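You operate a simulated robot arm through the tools that you are given. There is no shell and no other tool.

The job below is to be done with a simulated robot arm. You get a single attempt, and the scene is never put back.

JOB
Clear the padlock off the hasp block, bar the flap shut and tighten the plate screw.
Fine: stand the padlock in the small parts box; thumb turn to barred. Set down upright: padlock.

The check looks at the end state, three seconds after you hand in, the way a careful person would. Anything else that was tipped, shoved, dropped, spilled or broken makes it a failure.

ROBOT AND FRAMES
A 7-joint arm with a three-finger gripper, fixed in place. Base frame: the origin is on the floor under the middle of its stand, x ahead of it, y to its left, z up. Lengths are in mm, angles in rad, forces in N, time in s.
It reaches about 1342 mm from its shoulder. Its first joint turns from -2.897 to 2.897 rad. Payload 2.69 kg.
Tool frame: the origin (TCP) lies between the finger pads and is the grasp point; the fingertips stand 30 mm ahead of it; z points along the fingers, y is the line along which they close. The gripper opens to 128 mm; its body begins 117 mm behind the TCP.
Orientation is told as [roll, pitch, yaw] about the base's x, y, z axes, in that order, counted from this pose: with the fingers straight down and closing along the base's y, the tool's x points along the base's -x, its y along +y and its z along -z.

CONTROLS
- The arm moves only by the tool move_arm. Its arguments are lists of equal length, an entry for each row: "dp": the shift along the base's x, y, z in m, a list of three; "rotation": the turn, a rotation vector about the base's x, y, z in rad, a list of three; "claw": the finger opening in m, from 0 to 0.128. In form: {"dp": [[tx, ty, tz], ...], "rotation": [[rx, ry, rz], ...], "claw": [claw, ...]}. A call has 1 to 20 rows; each row is the pose to reach, as a shift and turn from the pose commanded when the call began. A row lasts 0.2 s, in which the tool goes at most 50 mm and 0.15 rad; a call with a longer step from one row to the next is refused whole, and so is a gripper value outside its range. Where a pose cannot be reached the arm comes as near as it can. A force on the tool above 40 N (or 10 N above the force at the start of the call, whichever is more), or a blocked arm, ends the call early, and 0.2 s more pass. Each finger travels about 127 mm/s and halts on what it meets, pressing with about 44 N; the grip force reading is that of the motor and also rises with nothing between the fingers. The clock runs only during rows and for 0.2 s after the last one: add rows that repeat a pose to give the fingers time. The reply holds the time, the measured pose of the TCP, the force on the tool along the base axes, the opening and the grip force, in the units named above and with some noise, with the torque about the TCP (base axes, N m) and any sound that the robot's microphone picked up, and new pictures: "pictures" is both (left out), scene, wrist or none.
- Cameras (640 x 400 px; columns grow to the right, rows downward): "scene" is fixed at [220.1, 500.3, 1458]; the picture's right is [-0.87, -0.49, 0.00], its down [-0.20, 0.36, -0.91] and it looks along [0.45, -0.79, -0.41] (base axes); focal length 362 px, centre (320, 200). "wrist" rides on the gripper at [58, 54, -131] in the tool frame; the picture's right is [-0.68, 0.74, 0.00], its down [-0.62, -0.57, -0.55] and it looks along [-0.40, -0.37, 0.84] (tool axes); focal length 234 px, centre (320, 200). There is no depth. A picture from a camera that has moved, and an enlarged one, comes with that camera's place and axes in the base frame and with its lens.
- slide_trunk(by): moves the trunk up (or, below 0, down) by that many mm; the arm rides with it, the base frame stays. It gives what a move gives, with no picture.
- inspect(camera, box): a new picture of the part [left, top, right, bottom] of that camera's present view, enlarged. The clock stands still meanwhile.
- finish_job(): hands the job in; it is judged then, once.

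Places have to be worked out from the pictures, the camera data and where the tool is seen. Open the gripper and draw the arm clear of the work before you hand the job in, unless the task says otherwise.

The tools are called after ">>>" as name(argument=value, ...) on one line, values as JSON. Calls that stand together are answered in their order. move_arm: Moves the arm, as the interface text tells. Its arguments: {"type":"object","properties":{"dp":{"type":"array","items":{"type":"array","items":{"type":"number"}}},"rotation":{"type":"array","items":{"type":"array","items":{"type":"number"}}},"claw":{"type":"array","items":{"type":"number"}},"pictures":{"type":"string","enum":["both","scene","wrist","none"]}},"required":["dp","rotation","claw"]} The other tools are called the same way: slide_trunk (by) moves the trunk up or down; inspect (camera, box) takes an enlarged picture of a part of a camera's view; finish_job () hands the job in.

At the start:

```text
time_s: 0.0
position: [602.3, -425.2, 1181.3]
ee_rot: [0.0, -0.002, 0.001]
force: [0.3, -0.2, 0.4]
torque: [0.0, 0.01, -0.02]
grip_width: 127.9
gripper_force: 0.1
trunk travel left (down, up): [-200.0, 150.0]
```

scene: 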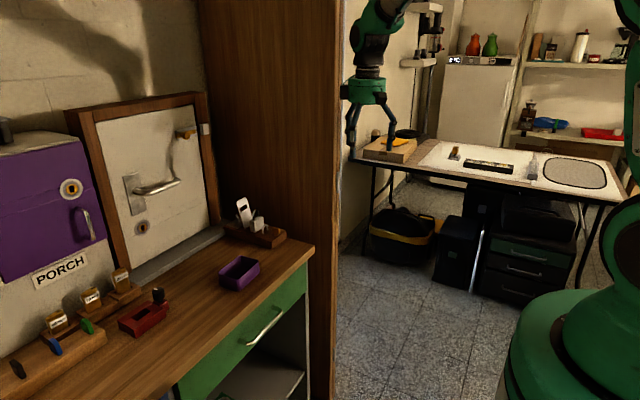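
wrist: 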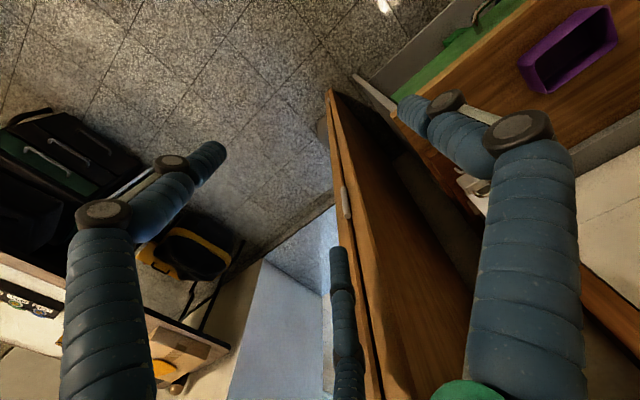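

I start by looking closely at the scene before moving anything.

>>> inspect(camera="scene", box=[0, 200, 200, 400])

>>> inspect(camera="scene", box=[60, 90, 340, 300])

>>> inspect(camera="scene", box=[340, 80, 640, 280])

>>> inspect(camera="scene", box=[0, 110, 120, 310])

```text
2.00 times, centred on (100, 300) of scene
camera zoom: at [220.1, 500.3, 1458.0], right [-0.87, -0.49, 0.0], down [-0.2, 0.36, -0.91], along [0.45, -0.79, -0.41], focal length 725 px, centre (760, 0)
```

zoom: 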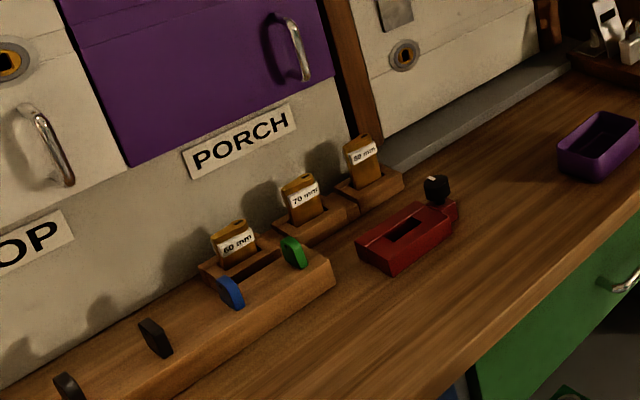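

```text
1.90 times, centred on (200, 195) of scene
camera zoom: at [220.1, 500.3, 1458.0], right [-0.87, -0.49, 0.0], down [-0.2, 0.36, -0.91], along [0.45, -0.79, -0.41], focal length 690 px, centre (549, 210)
```

zoom: 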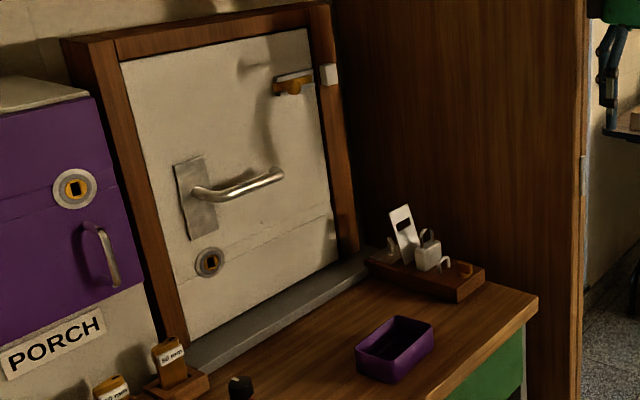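

```text
2.00 times, centred on (490, 180) of scene
camera zoom: at [220.1, 500.3, 1458.0], right [-0.87, -0.49, 0.0], down [-0.2, 0.36, -0.91], along [0.45, -0.79, -0.41], focal length 725 px, centre (-20, 240)
```

zoom: 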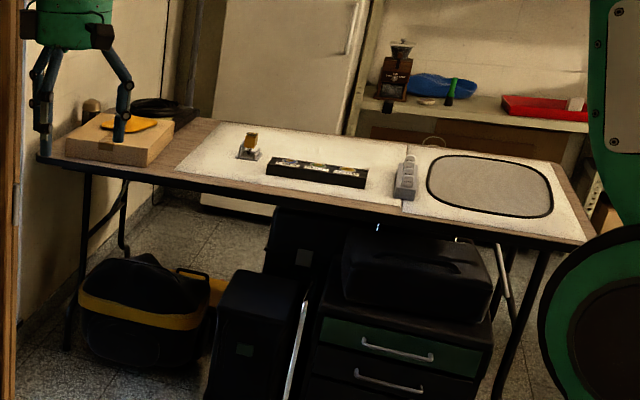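

```text
2.00 times, centred on (60, 210) of scene
camera zoom: at [220.1, 500.3, 1458.0], right [-0.87, -0.49, 0.0], down [-0.2, 0.36, -0.91], along [0.45, -0.79, -0.41], focal length 725 px, centre (840, 180)
```

zoom: 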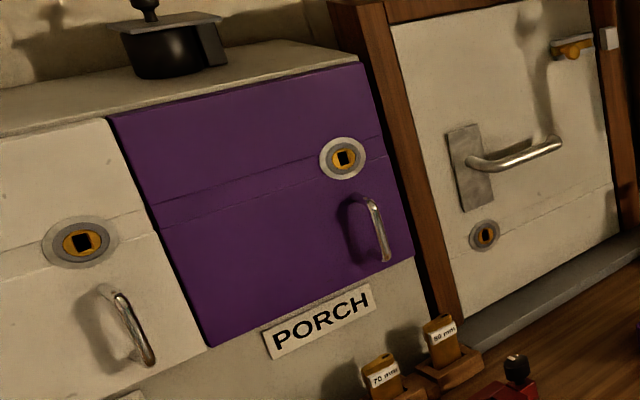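

The interesting items are spread over the left bench and the far table; I zoom in further to identify the padlock, hasp block, flap, thumb turn and plate screw.

>>> inspect(camera="scene", box=[430, 135, 550, 205])

>>> inspect(camera="scene", box=[210, 185, 310, 255])

>>> inspect(camera="scene", box=[100, 270, 190, 340])

>>> inspect(camera="scene", box=[110, 110, 220, 250])

>>> inspect(camera="scene", box=[340, 110, 460, 180])

>>> inspect(camera="scene", box=[0, 260, 140, 390])

>>> inspect(camera="scene", box=[500, 0, 640, 150])

>>> inspect(camera="wrist", box=[0, 200, 320, 400])

```text
5.33 times, centred on (490, 170) of scene
camera zoom: at [220.1, 500.3, 1458.0], right [-0.87, -0.49, 0.0], down [-0.2, 0.36, -0.91], along [0.45, -0.79, -0.41], focal length 1933 px, centre (-587, 360)
```

zoom: 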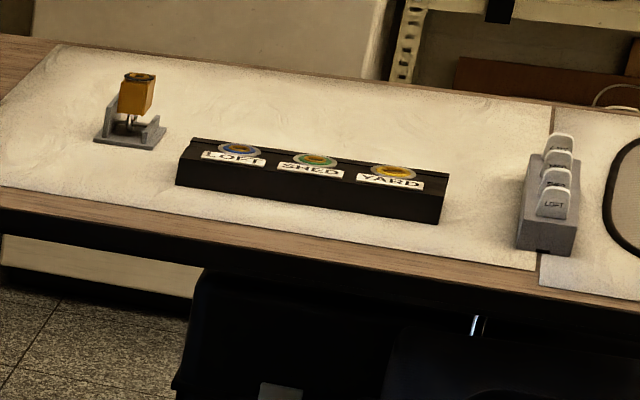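

```text
5.71 times, centred on (260, 220) of scene
camera zoom: at [220.1, 500.3, 1458.0], right [-0.87, -0.49, 0.0], down [-0.2, 0.36, -0.91], along [0.45, -0.79, -0.41], focal length 2071 px, centre (663, 86)
```

zoom: 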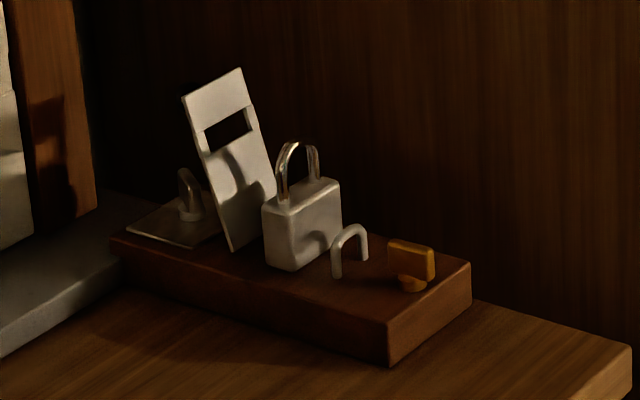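

```text
5.71 times, centred on (145, 305) of scene
camera zoom: at [220.1, 500.3, 1458.0], right [-0.87, -0.49, 0.0], down [-0.2, 0.36, -0.91], along [0.45, -0.79, -0.41], focal length 2071 px, centre (1320, -400)
```

zoom: 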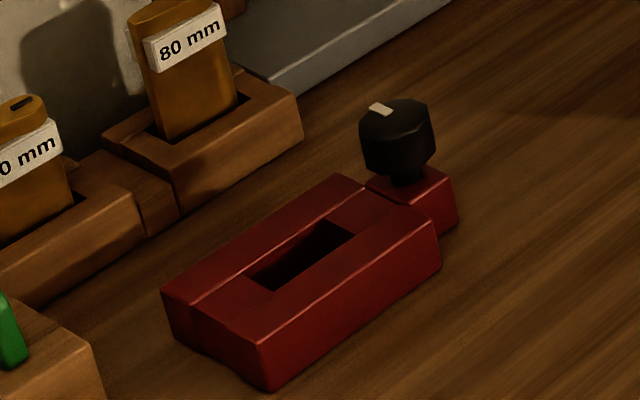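

```text
2.86 times, centred on (165, 180) of scene
camera zoom: at [220.1, 500.3, 1458.0], right [-0.87, -0.49, 0.0], down [-0.2, 0.36, -0.91], along [0.45, -0.79, -0.41], focal length 1035 px, centre (763, 257)
```

zoom: 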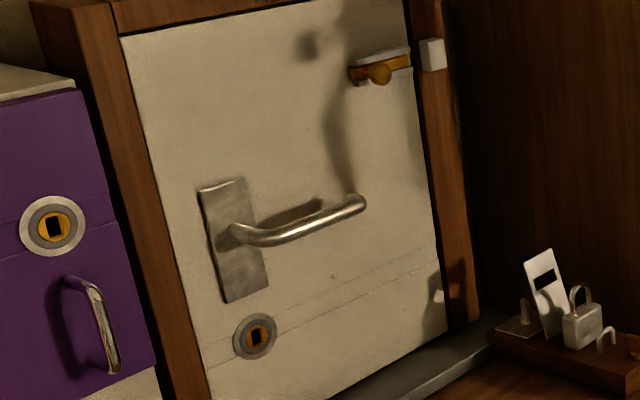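

```text
5.33 times, centred on (400, 145) of scene
camera zoom: at [220.1, 500.3, 1458.0], right [-0.87, -0.49, 0.0], down [-0.2, 0.36, -0.91], along [0.45, -0.79, -0.41], focal length 1933 px, centre (-107, 493)
```

zoom: 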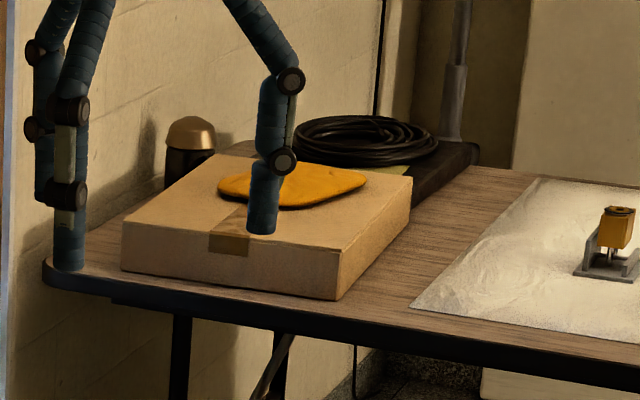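

```text
3.08 times, centred on (70, 325) of scene
camera zoom: at [220.1, 500.3, 1458.0], right [-0.87, -0.49, 0.0], down [-0.2, 0.36, -0.91], along [0.45, -0.79, -0.41], focal length 1115 px, centre (1089, -185)
```

zoom: 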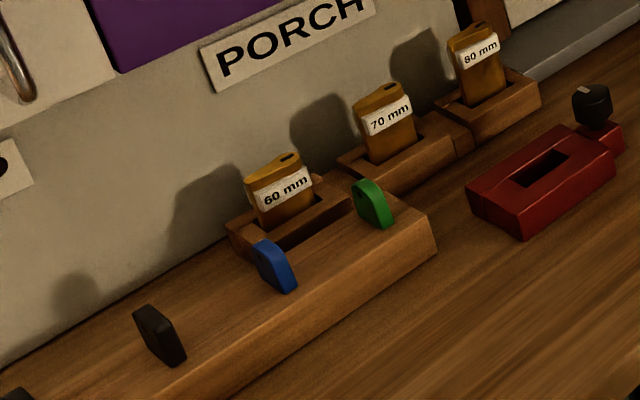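

```text
2.67 times, centred on (570, 75) of scene
camera zoom: at [220.1, 500.3, 1458.0], right [-0.87, -0.49, 0.0], down [-0.2, 0.36, -0.91], along [0.45, -0.79, -0.41], focal length 966 px, centre (-347, 533)
```

zoom: 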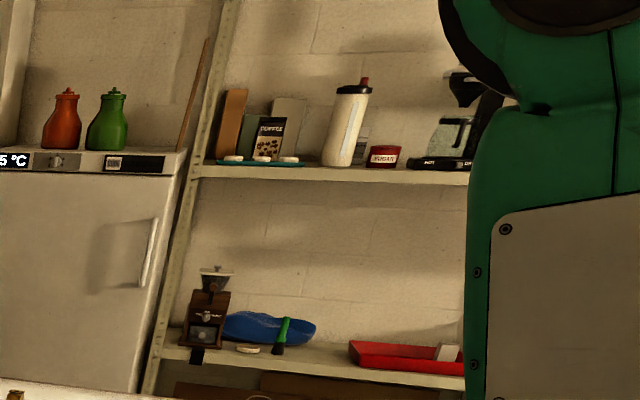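

```text
2.00 times, centred on (160, 300) of wrist
camera zoom: at [543.6, -372.9, 1312.3], right [0.68, 0.74, 0.0], down [0.62, -0.57, 0.55], along [0.4, -0.37, -0.84], focal length 468 px, centre (640, 0)
```

zoom: 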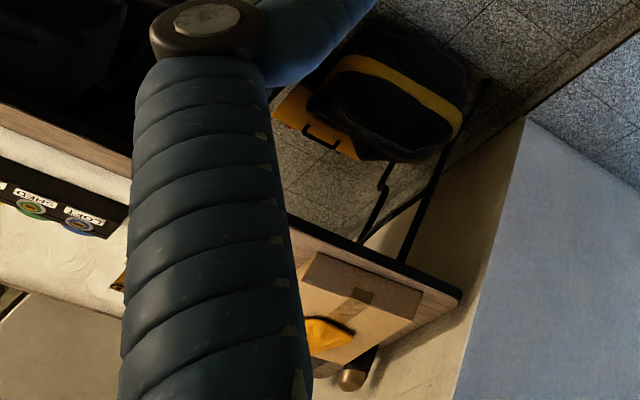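

The brown block in the bench corner (around x≈890, y≈-270) carries the silver padlock, a leaning slotted hasp flap, a staple, an orange thumb turn and a thin plate with a screw. The purple tray (≈800,-87,885) is likely the small parts box. I'll bring the wrist camera over that area, first sideways in front of the panel, then forward.

>>> move_arm(dp=[[0, 0.048, 0], [0, 0.096, 0], [0, 0.144, 0], [0, 0.192, 0], [0, 0.239, 0], [0.04, 0.239, -0.02], [0.08, 0.239, -0.04], [0.12, 0.239, -0.06], [0.16, 0.239, -0.08], [0.196, 0.239, -0.1]], rotation=[[0, 0, 0], [0, 0, 0], [0, 0, 0], [0, 0, 0], [0, 0, 0], [0, 0, 0], [0, 0, 0], [0, 0, 0], [0, 0, 0], [0, 0, 0]], claw=[0.128, 0.128, 0.128, 0.128, 0.128, 0.128, 0.128, 0.128, 0.128, 0.128])

```text
time_s: 2.2
position: [802.8, -189.8, 1082.1]
ee_rot: [0.0, 0.0, -0.001]
force: [0.1, -0.3, -0.2]
torque: [0.02, 0.0, 0.05]
grip_width: 127.8
gripper_force: 0.0
trunk travel left (down, up): [-200.0, 150.0]
camera wrist: at [743.2, -136.7, 1213.5], right [0.68, 0.74, 0.0], down [0.62, -0.57, 0.55], along [0.4, -0.37, -0.84], focal length 234 px, centre (320, 200)
```

scene: 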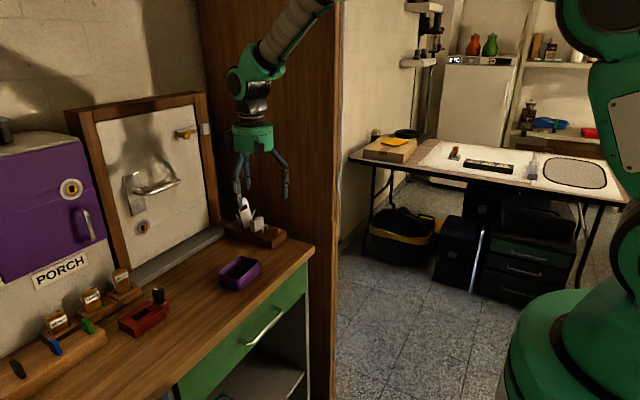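
wrist: 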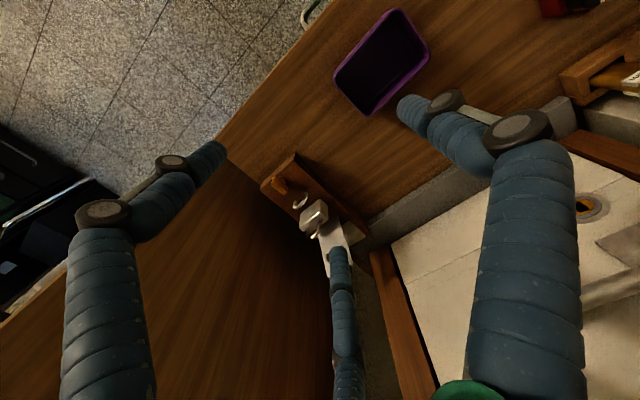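

>>> inspect(camera="wrist", box=[240, 140, 400, 280])

>>> inspect(camera="wrist", box=[320, 0, 440, 120])

>>> inspect(camera="scene", box=[210, 180, 310, 260])

```text
2.86 times, centred on (320, 210) of wrist
camera zoom: at [743.2, -136.7, 1213.5], right [0.68, 0.74, 0.0], down [0.62, -0.57, 0.55], along [0.4, -0.37, -0.84], focal length 669 px, centre (320, 171)
```

zoom: 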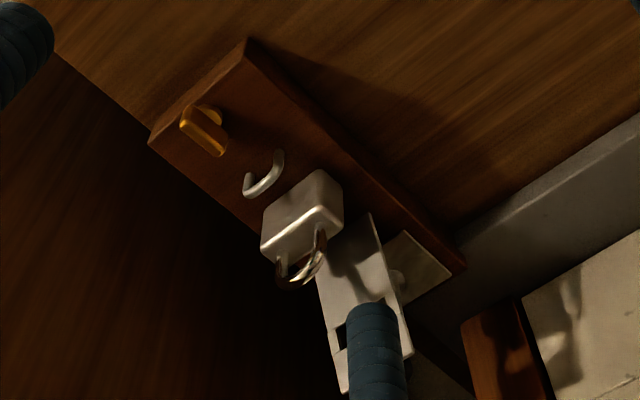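

```text
3.33 times, centred on (380, 60) of wrist
camera zoom: at [743.2, -136.7, 1213.5], right [0.68, 0.74, 0.0], down [0.62, -0.57, 0.55], along [0.4, -0.37, -0.84], focal length 781 px, centre (120, 667)
```

zoom: 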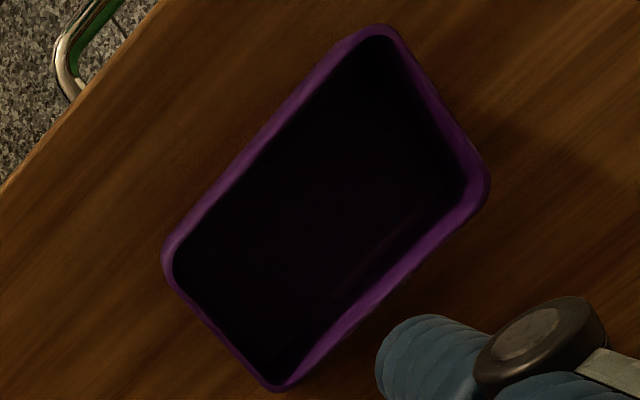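

```text
5.00 times, centred on (260, 220) of scene
camera zoom: at [220.1, 500.3, 1458.0], right [-0.87, -0.49, 0.0], down [-0.2, 0.36, -0.91], along [0.45, -0.79, -0.41], focal length 1812 px, centre (620, 100)
```

zoom: 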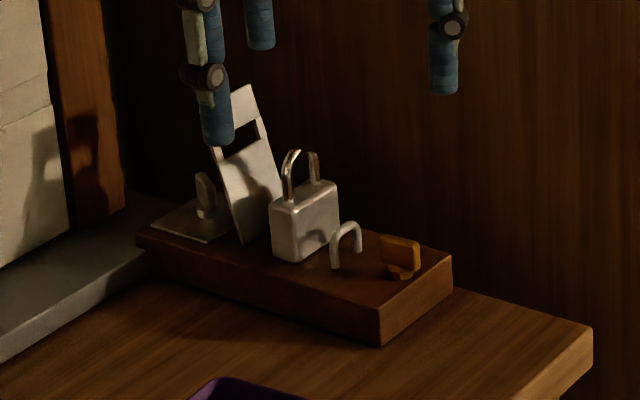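

The block is axis-aligned: top at z≈894, x from 813 to ~1010, y from -251 to -329, with the panel close behind. Along it I see (near to far) orange thumb turn (≈829,-291), staple (≈869), padlock (≈903), hinged flap (≈939, leaning back) and screw plate. Before going down I test how the three fingers close.

>>> move_arm(dp=[[0, 0, 0], [0, 0, 0], [0, 0, 0], [0, 0, 0]], rotation=[[0, 0, 0], [0, 0, 0], [0, 0, 0], [0, 0, 0]], claw=[0.05, 0.05, 0.05, 0.05])

```text
time_s: 3.2
position: [800.9, -189.5, 1082.4]
ee_rot: [-0.001, -0.001, 0.0]
force: [-0.4, 0.4, 0.5]
torque: [0.0, 0.0, -0.02]
grip_width: 50.1
gripper_force: 0.1
trunk travel left (down, up): [-200.0, 150.0]
camera wrist: at [742.2, -136.6, 1214.1], right [0.68, 0.74, 0.0], down [0.62, -0.57, 0.55], along [0.4, -0.37, -0.84], focal length 234 px, centre (320, 200)
```

scene: 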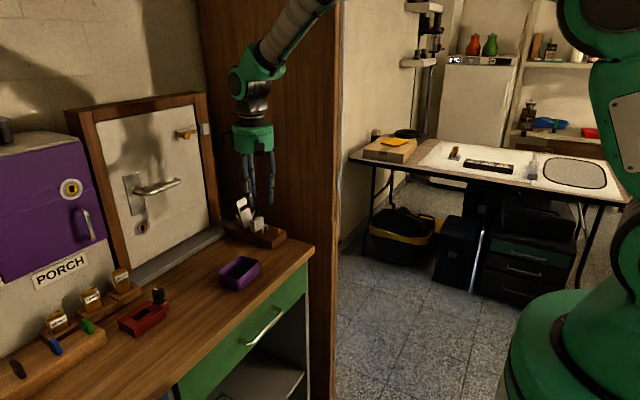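
wrist: 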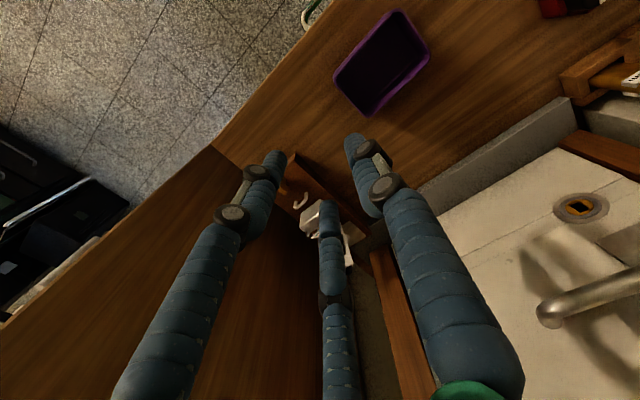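

>>> inspect(camera="wrist", box=[200, 110, 440, 260])

>>> inspect(camera="scene", box=[200, 120, 320, 250])

```text
2.67 times, centred on (320, 185) of wrist
camera zoom: at [742.2, -136.6, 1214.1], right [0.68, 0.74, 0.0], down [0.62, -0.57, 0.55], along [0.4, -0.37, -0.84], focal length 624 px, centre (320, 240)
```

zoom: 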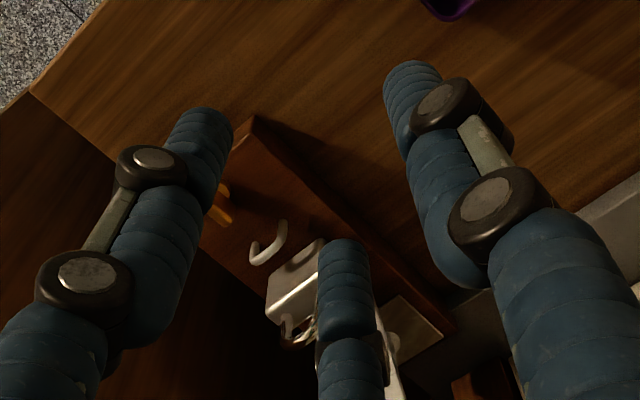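

```text
3.08 times, centred on (260, 185) of scene
camera zoom: at [220.1, 500.3, 1458.0], right [-0.87, -0.49, 0.0], down [-0.2, 0.36, -0.91], along [0.45, -0.79, -0.41], focal length 1115 px, centre (505, 246)
```

zoom: 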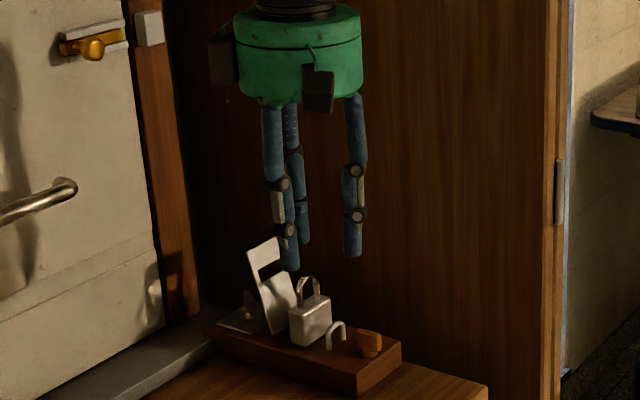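

The gripper is a centric three-jaw: thumb on tool +y, the other two at ±120°, each finger ~19 mm thick. I shift over the block (staying well above the flap) to view its parts from nearly above, with the fingers open.

>>> move_arm(dp=[[0.03, -0.016, 0], [0.06, -0.033, 0], [0.09, -0.05, 0], [0.119, -0.065, 0], [0.119, -0.065, 0]], rotation=[[0, 0, 0], [0, 0, 0], [0, 0, 0], [0, 0, 0], [0, 0, 0]], claw=[0.1, 0.128, 0.128, 0.128, 0.128])

>>> inspect(camera="wrist", box=[220, 50, 380, 180])

```text
time_s: 4.4
position: [918.7, -254.3, 1081.3]
ee_rot: [0.001, -0.001, 0.0]
force: [0.1, 0.3, -0.7]
torque: [0.03, 0.07, -0.02]
grip_width: 127.8
gripper_force: 0.1
trunk travel left (down, up): [-200.0, 150.0]
camera wrist: at [859.2, -200.8, 1213.1], right [0.68, 0.74, 0.0], down [0.62, -0.57, 0.55], along [0.4, -0.37, -0.84], focal length 234 px, centre (320, 200)
```

scene: 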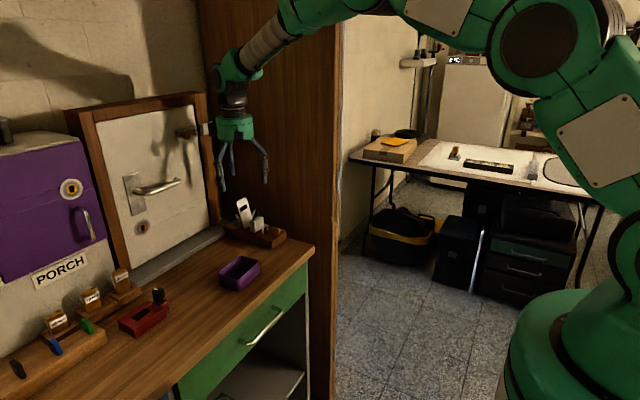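
wrist: 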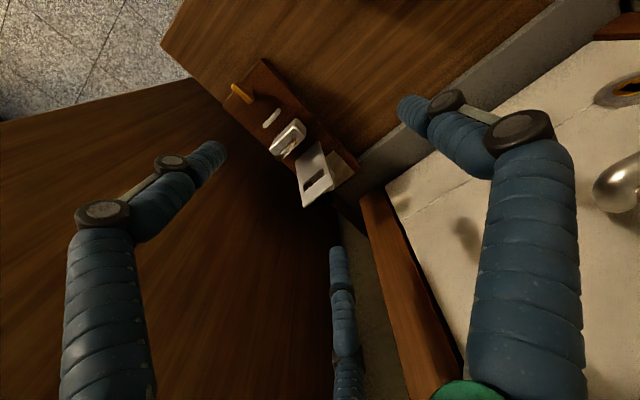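

```text
3.08 times, centred on (300, 115) of wrist
camera zoom: at [859.2, -200.8, 1213.1], right [0.68, 0.74, 0.0], down [0.62, -0.57, 0.55], along [0.4, -0.37, -0.84], focal length 720 px, centre (382, 462)
```

zoom: 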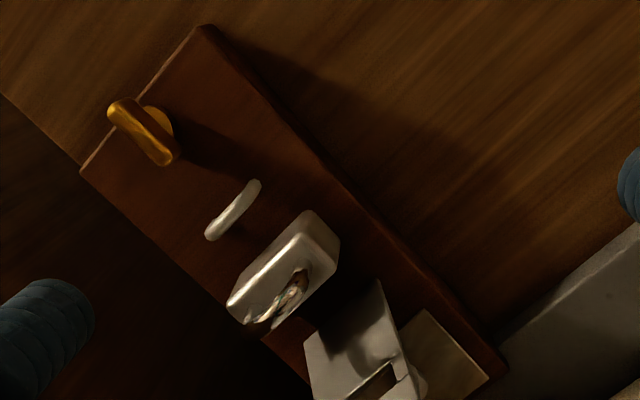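

>>> inspect(camera="wrist", box=[222, 60, 302, 110])

>>> inspect(camera="wrist", box=[250, 100, 330, 150])

>>> inspect(camera="wrist", box=[280, 140, 376, 200])

>>> inspect(camera="scene", box=[220, 190, 292, 250])

```text
8.00 times, centred on (262, 85) of wrist
camera zoom: at [859.2, -200.8, 1213.1], right [0.68, 0.74, 0.0], down [0.62, -0.57, 0.55], along [0.4, -0.37, -0.84], focal length 1873 px, centre (784, 1120)
```

zoom: 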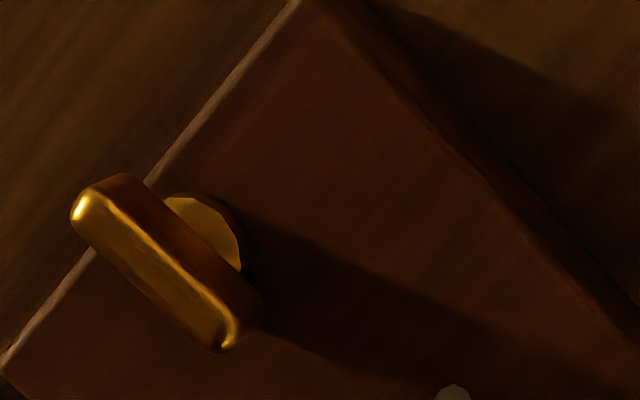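

```text
8.00 times, centred on (290, 125) of wrist
camera zoom: at [859.2, -200.8, 1213.1], right [0.68, 0.74, 0.0], down [0.62, -0.57, 0.55], along [0.4, -0.37, -0.84], focal length 1873 px, centre (560, 800)
```

zoom: 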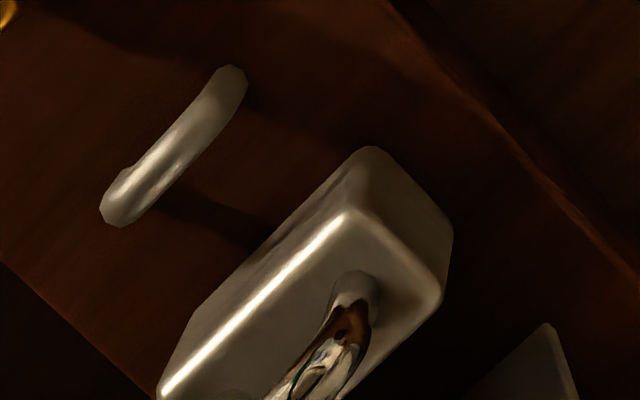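

```text
6.67 times, centred on (328, 170) of wrist
camera zoom: at [859.2, -200.8, 1213.1], right [0.68, 0.74, 0.0], down [0.62, -0.57, 0.55], along [0.4, -0.37, -0.84], focal length 1561 px, centre (267, 400)
```

zoom: 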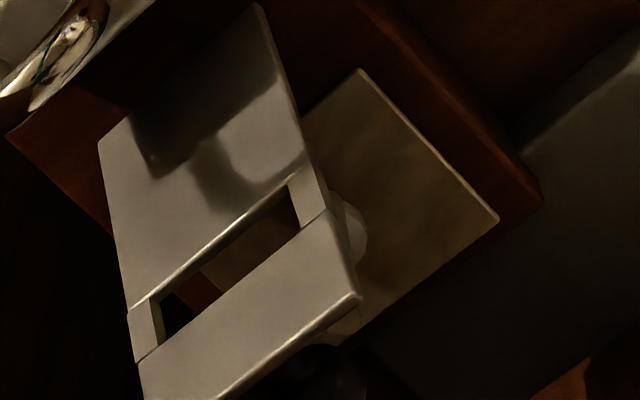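

```text
6.67 times, centred on (256, 220) of scene
camera zoom: at [220.1, 500.3, 1458.0], right [-0.87, -0.49, 0.0], down [-0.2, 0.36, -0.91], along [0.45, -0.79, -0.41], focal length 2416 px, centre (747, 67)
```

zoom: 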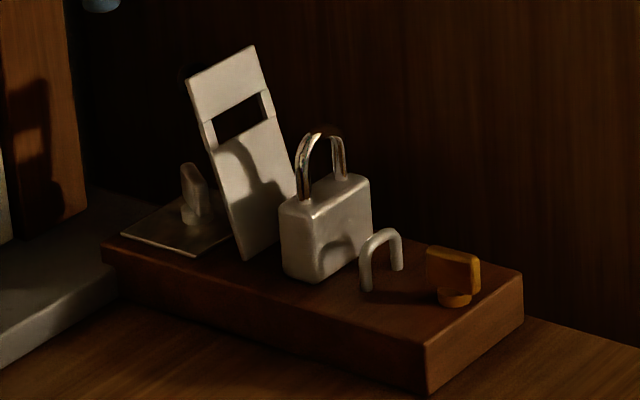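

The view is clear: padlock body spans x≈893–915, y≈-319…-277 (top z≈932), staple x≈872, flap hinge x≈937 (flap ~91 mm long, leaning back), thumb-turn blade along x around (830,-297), and the wing-type plate screw near (981,-290). Now I check the purple box dimensions from above.

>>> move_arm(dp=[[-0.03, 0.043, 0], [-0.06, 0.086, 0], [-0.088, 0.129, 0], [-0.088, 0.129, 0]], rotation=[[0, 0, 0], [0, 0, 0], [0, 0, 0], [0, 0, 0]], claw=[0.128, 0.128, 0.128, 0.128], pictures="wrist")

>>> inspect(camera="wrist", box=[260, 40, 390, 140])

>>> inspect(camera="scene", box=[205, 245, 275, 300])

```text
refused: row 1 steps farther than a row can; nothing moved
```

```text
4.00 times, centred on (325, 90) of wrist
camera zoom: at [859.2, -200.8, 1213.1], right [0.68, 0.74, 0.0], down [0.62, -0.57, 0.55], along [0.4, -0.37, -0.84], focal length 937 px, centre (300, 640)
```

zoom: 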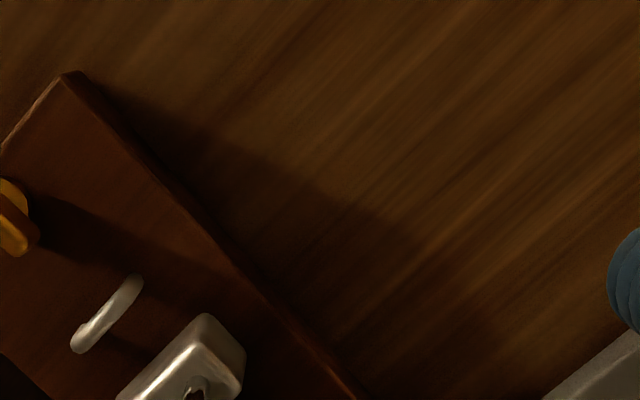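

```text
7.27 times, centred on (240, 272) of scene
camera zoom: at [220.1, 500.3, 1458.0], right [-0.87, -0.49, 0.0], down [-0.2, 0.36, -0.91], along [0.45, -0.79, -0.41], focal length 2636 px, centre (902, -327)
```

zoom: 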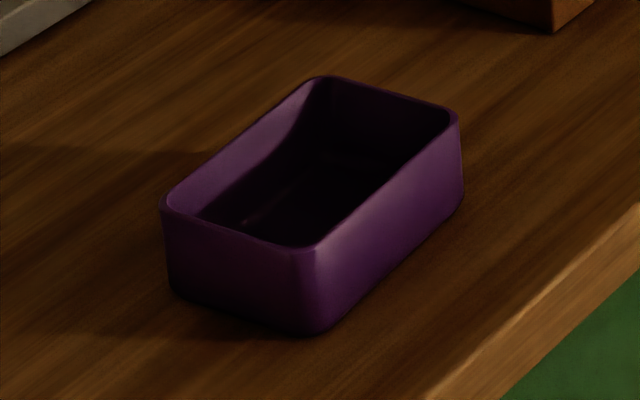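

That step was a little too long per row; I repeat it with smaller steps.

>>> move_arm(dp=[[-0.022, 0.032, 0], [-0.044, 0.064, 0], [-0.066, 0.097, 0], [-0.088, 0.129, 0], [-0.088, 0.129, 0]], rotation=[[0, 0, 0], [0, 0, 0], [0, 0, 0], [0, 0, 0], [0, 0, 0]], claw=[0.128, 0.128, 0.128, 0.128, 0.128], pictures="wrist")

>>> inspect(camera="wrist", box=[260, 40, 390, 140])

```text
time_s: 5.6
position: [831.4, -122.4, 1083.8]
ee_rot: [0.0, 0.0, 0.002]
force: [-0.6, -0.5, 0.2]
torque: [-0.05, -0.05, 0.0]
grip_width: 127.9
gripper_force: 0.1
trunk travel left (down, up): [-200.0, 150.0]
camera wrist: at [772.2, -68.9, 1214.7], right [0.68, 0.74, 0.0], down [0.62, -0.57, 0.55], along [0.4, -0.37, -0.84], focal length 234 px, centre (320, 200)
```

wrist: 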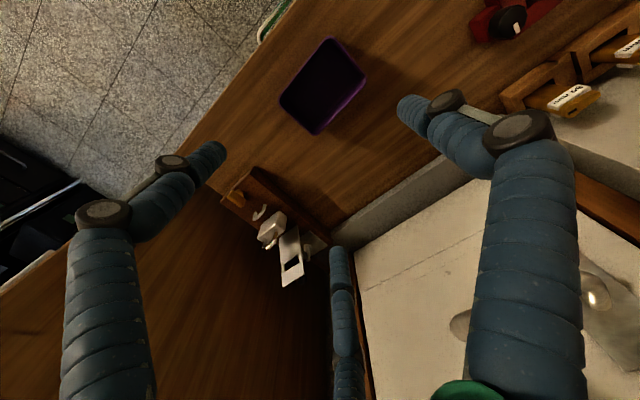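

```text
4.00 times, centred on (325, 90) of wrist
camera zoom: at [772.2, -68.9, 1214.7], right [0.68, 0.74, 0.0], down [0.62, -0.57, 0.55], along [0.4, -0.37, -0.84], focal length 937 px, centre (300, 640)
```

zoom: 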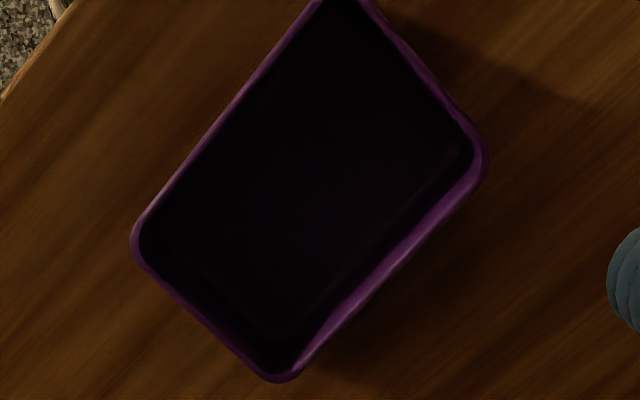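

Box: x≈775–837, y≈-143…-50, rim z≈903, so the padlock's body top will stand slightly above the rim. I need accurate heights, so I zoom strongly on the padlock, staple and thumb turn in the scene view.

>>> inspect(camera="scene", box=[240, 200, 276, 224])

>>> inspect(camera="scene", box=[226, 192, 262, 222])

>>> inspect(camera="scene", box=[252, 212, 292, 244])

>>> inspect(camera="scene", box=[200, 110, 300, 200])

```text
16.00 times, centred on (258, 212) of scene
camera zoom: at [220.1, 500.3, 1458.0], right [-0.87, -0.49, 0.0], down [-0.2, 0.36, -0.91], along [0.45, -0.79, -0.41], focal length 5798 px, centre (1312, 8)
```

zoom: 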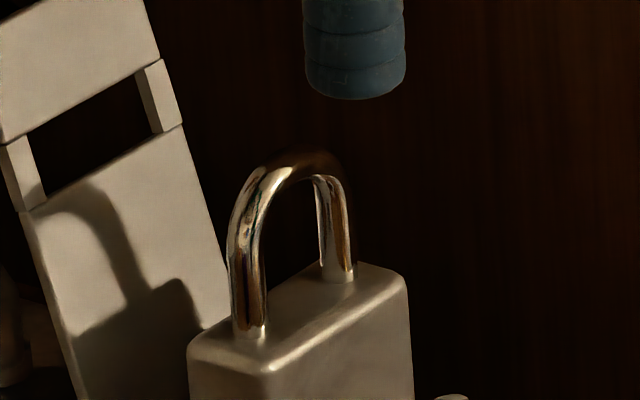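

```text
13.33 times, centred on (244, 207) of scene
camera zoom: at [220.1, 500.3, 1458.0], right [-0.87, -0.49, 0.0], down [-0.2, 0.36, -0.91], along [0.45, -0.79, -0.41], focal length 4832 px, centre (1333, 107)
```

zoom: 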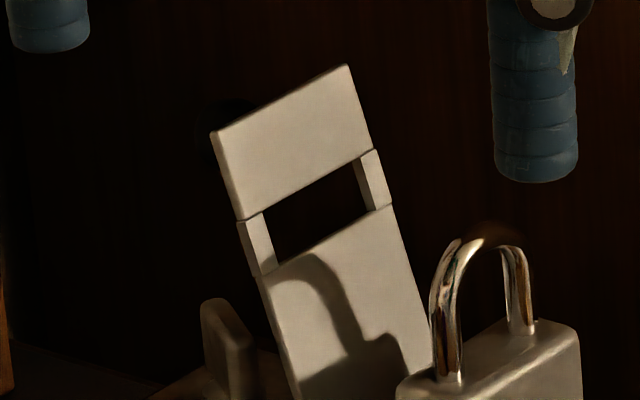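

```text
12.50 times, centred on (272, 228) of scene
camera zoom: at [220.1, 500.3, 1458.0], right [-0.87, -0.49, 0.0], down [-0.2, 0.36, -0.91], along [0.45, -0.79, -0.41], focal length 4530 px, centre (920, -150)
```

zoom: 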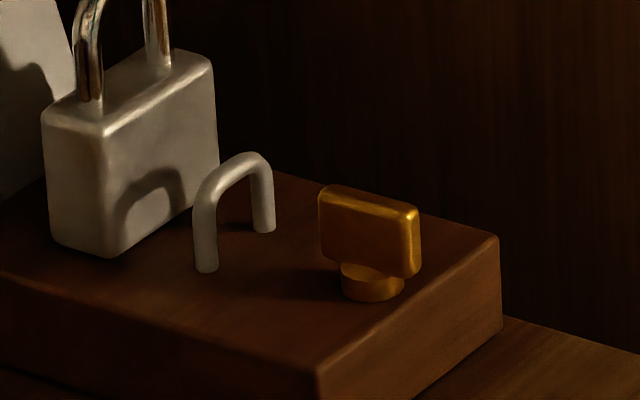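

```text
4.44 times, centred on (250, 155) of scene
camera zoom: at [220.1, 500.3, 1458.0], right [-0.87, -0.49, 0.0], down [-0.2, 0.36, -0.91], along [0.45, -0.79, -0.41], focal length 1611 px, centre (631, 400)
```

zoom: 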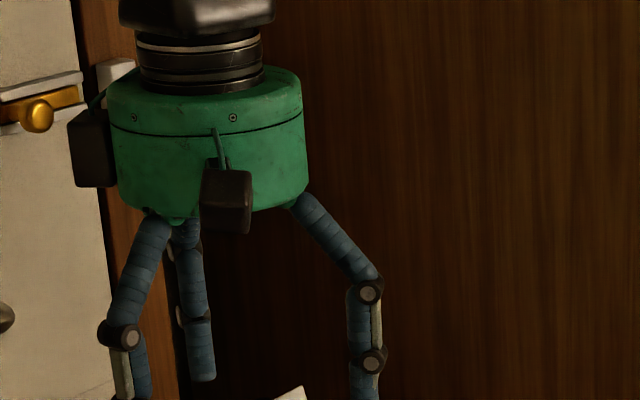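

The zoomed views are very sharp: padlock body ~36–38 mm tall, staple top z≈920, thumb-turn is a disc with an upright blade lying along x. I now go above the padlock with the fingers set to a near-grasp opening, staying 20 mm above the shackle, to check alignment visually.

>>> move_arm(dp=[[0.018, -0.042, 0], [0.036, -0.084, 0], [0.054, -0.126, 0], [0.0726, -0.1676, 0], [0.0726, -0.1676, -0.035], [0.0726, -0.1676, -0.07], [0.0726, -0.1676, -0.07]], rotation=[[0, 0, 0], [0, 0, 0], [0, 0, 0], [0, 0, 0], [0, 0, 0], [0, 0, 0], [0, 0, 0]], claw=[0.1, 0.07, 0.035, 0.035, 0.035, 0.035, 0.035])

>>> inspect(camera="wrist", box=[220, 100, 420, 225])

>>> inspect(camera="scene", box=[220, 170, 300, 240])

```text
time_s: 7.2
position: [904.2, -289.0, 1010.7]
ee_rot: [0.0, 0.001, 0.0]
force: [0.1, 1.1, -1.0]
torque: [-0.01, 0.0, -0.03]
grip_width: 35.0
gripper_force: 0.1
trunk travel left (down, up): [-200.0, 150.0]
camera wrist: at [845.2, -236.1, 1142.2], right [0.68, 0.74, 0.0], down [0.62, -0.57, 0.55], along [0.4, -0.37, -0.84], focal length 234 px, centre (320, 200)
```

scene: 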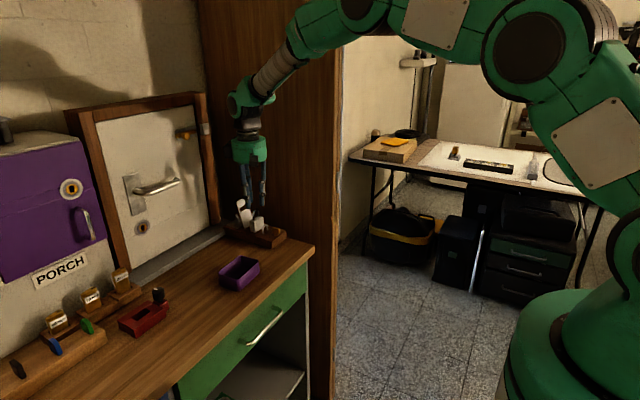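
wrist: 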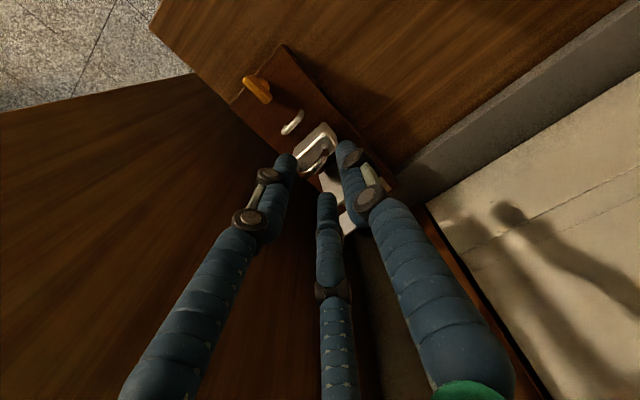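

```text
3.20 times, centred on (320, 162) of wrist
camera zoom: at [845.2, -236.1, 1142.2], right [0.68, 0.74, 0.0], down [0.62, -0.57, 0.55], along [0.4, -0.37, -0.84], focal length 749 px, centre (320, 320)
```

zoom: 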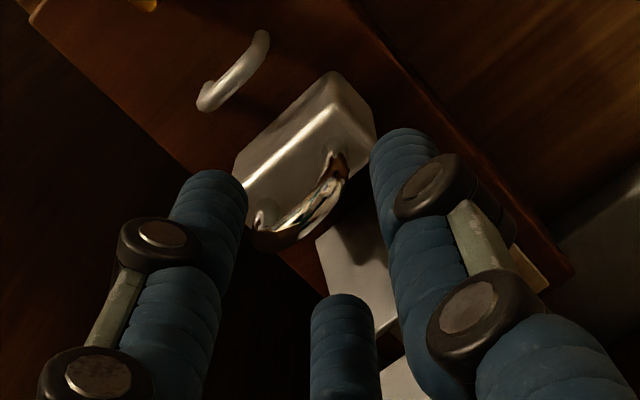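

```text
5.71 times, centred on (260, 205) of scene
camera zoom: at [220.1, 500.3, 1458.0], right [-0.87, -0.49, 0.0], down [-0.2, 0.36, -0.91], along [0.45, -0.79, -0.41], focal length 2071 px, centre (663, 171)
```

zoom: 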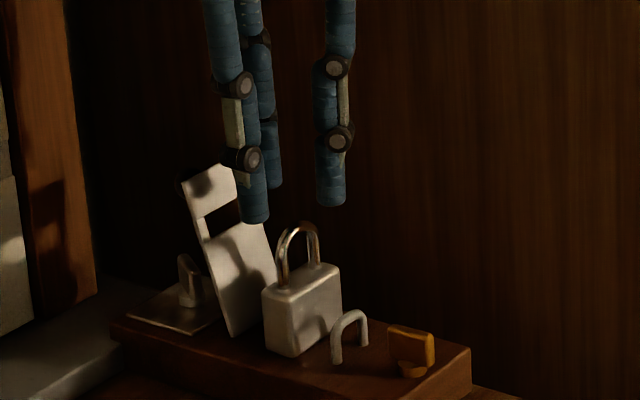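

Both cameras agree with the tool readings to within ~2 mm, so I place the padlock centre at about (903.5,-295), body top z≈930. I open slightly to 42 mm and descend until the tips are at z≈923 (just above the staple), then look again before closing.

>>> move_arm(dp=[[-0.0005, 0.001, 0], [-0.0005, 0.001, -0.015], [-0.0005, 0.001, -0.03], [-0.0005, 0.001, -0.045], [-0.0005, 0.001, -0.0575], [-0.0005, 0.001, -0.0575]], rotation=[[0, 0, 0], [0, 0, 0], [0, 0, 0], [0, 0, 0], [0, 0, 0], [0, 0, 0]], claw=[0.042, 0.042, 0.042, 0.042, 0.042, 0.042])

>>> inspect(camera="wrist", box=[220, 100, 420, 225])

>>> inspect(camera="scene", box=[220, 180, 292, 240])

```text
time_s: 8.6
position: [903.2, -291.7, 953.4]
ee_rot: [0.0, -0.001, -0.001]
force: [-0.2, -0.5, -0.3]
torque: [0.01, 0.02, -0.02]
grip_width: 41.9
gripper_force: 0.0
trunk travel left (down, up): [-200.0, 150.0]
camera wrist: at [843.8, -237.9, 1085.7], right [0.68, 0.74, 0.0], down [0.62, -0.57, 0.55], along [0.4, -0.37, -0.84], focal length 234 px, centre (320, 200)
```

scene: 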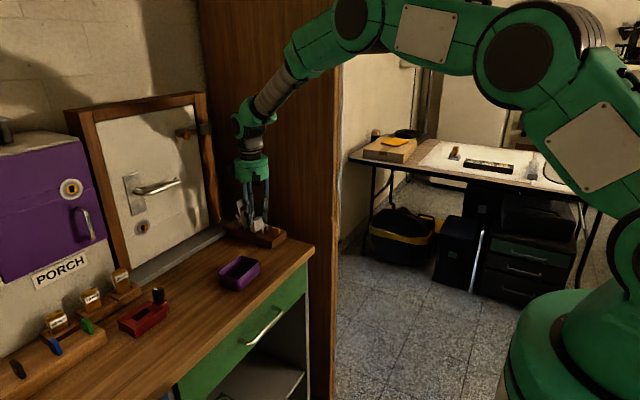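
wrist: 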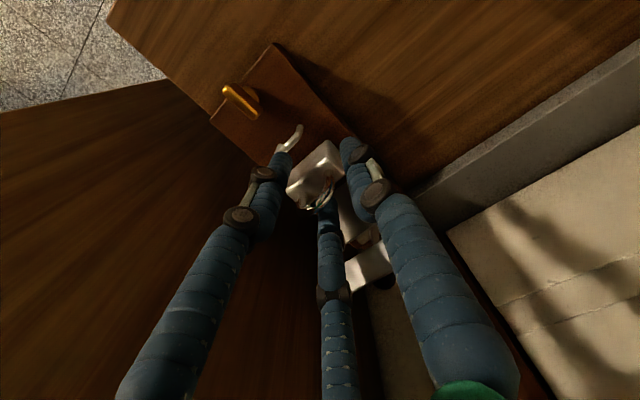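

```text
3.20 times, centred on (320, 162) of wrist
camera zoom: at [843.8, -237.9, 1085.7], right [0.68, 0.74, 0.0], down [0.62, -0.57, 0.55], along [0.4, -0.37, -0.84], focal length 749 px, centre (320, 320)
```

zoom: 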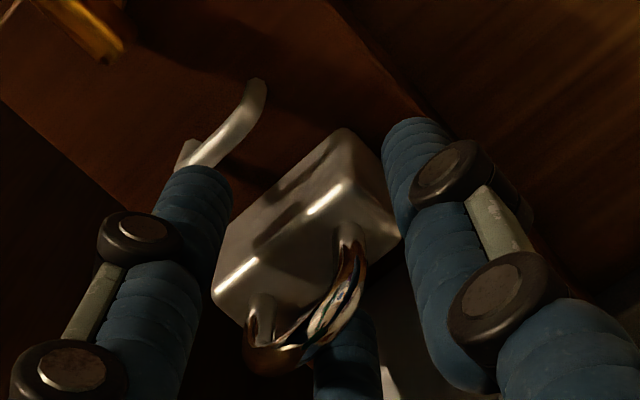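

```text
6.67 times, centred on (256, 210) of scene
camera zoom: at [220.1, 500.3, 1458.0], right [-0.87, -0.49, 0.0], down [-0.2, 0.36, -0.91], along [0.45, -0.79, -0.41], focal length 2416 px, centre (747, 133)
```

zoom: 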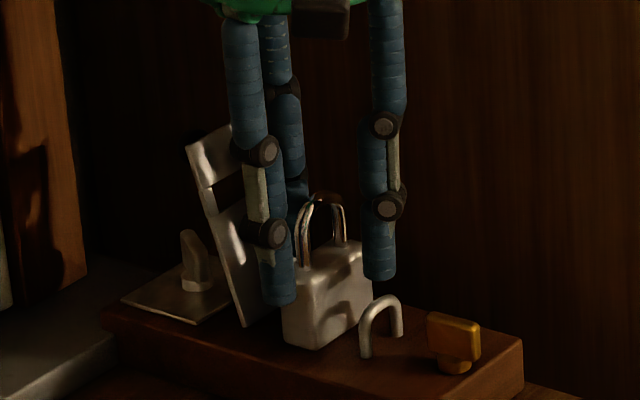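

The thumb sits at the padlock's +y side and the other fingers flank its two faces, tips ~8 mm below the body's top and above the staple. I close gradually with the arm still.

>>> move_arm(dp=[[0, 0, 0], [0, 0, 0], [0, 0, 0], [0, 0, 0], [0, 0, 0], [0, 0, 0], [0, 0, 0]], rotation=[[0, 0, 0], [0, 0, 0], [0, 0, 0], [0, 0, 0], [0, 0, 0], [0, 0, 0], [0, 0, 0]], claw=[0.036, 0.031, 0.028, 0.025, 0.02, 0.014, 0.014])

>>> inspect(camera="wrist", box=[220, 100, 420, 225])

>>> inspect(camera="scene", box=[220, 180, 292, 240])

```text
time_s: 10.2
position: [902.6, -291.6, 954.5]
ee_rot: [0.002, 0.001, 0.001]
force: [0.1, -1.5, 0.2]
torque: [0.02, 0.03, 0.02]
grip_width: 26.6
gripper_force: 43.6
trunk travel left (down, up): [-200.0, 150.0]
camera wrist: at [843.7, -237.9, 1085.7], right [0.68, 0.74, 0.0], down [0.62, -0.57, 0.55], along [0.4, -0.37, -0.84], focal length 234 px, centre (320, 200)
```

scene: 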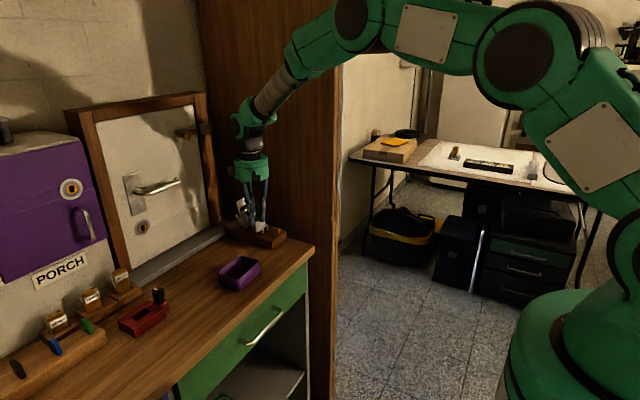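
wrist: 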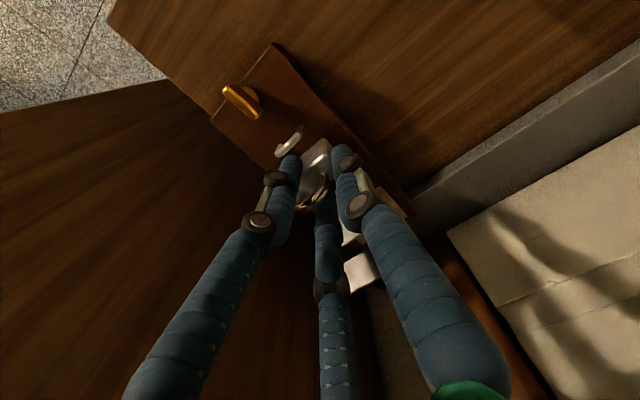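

```text
3.20 times, centred on (320, 162) of wrist
camera zoom: at [843.7, -237.9, 1085.7], right [0.68, 0.74, 0.0], down [0.62, -0.57, 0.55], along [0.4, -0.37, -0.84], focal length 749 px, centre (320, 320)
```

zoom: 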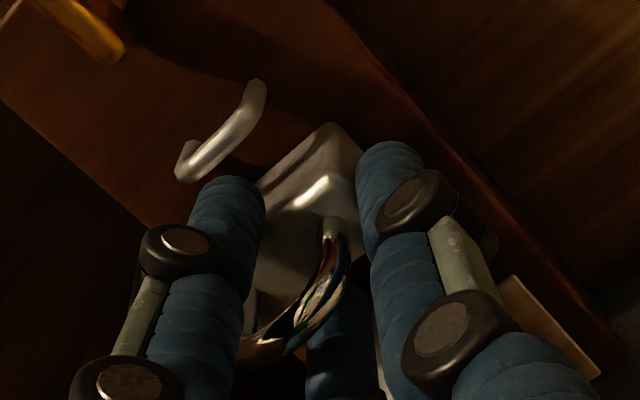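

```text
6.67 times, centred on (256, 210) of scene
camera zoom: at [220.1, 500.3, 1458.0], right [-0.87, -0.49, 0.0], down [-0.2, 0.36, -0.91], along [0.45, -0.79, -0.41], focal length 2416 px, centre (747, 133)
```

zoom: 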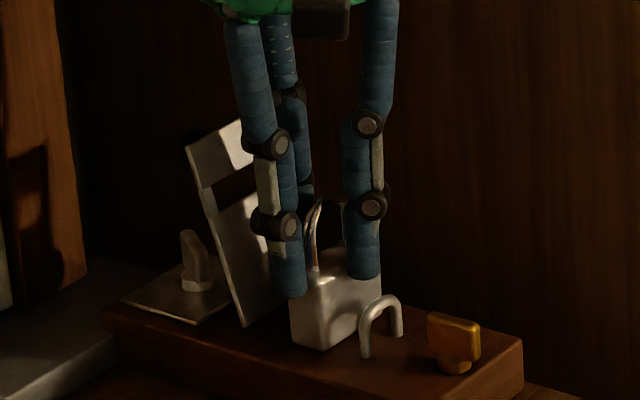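

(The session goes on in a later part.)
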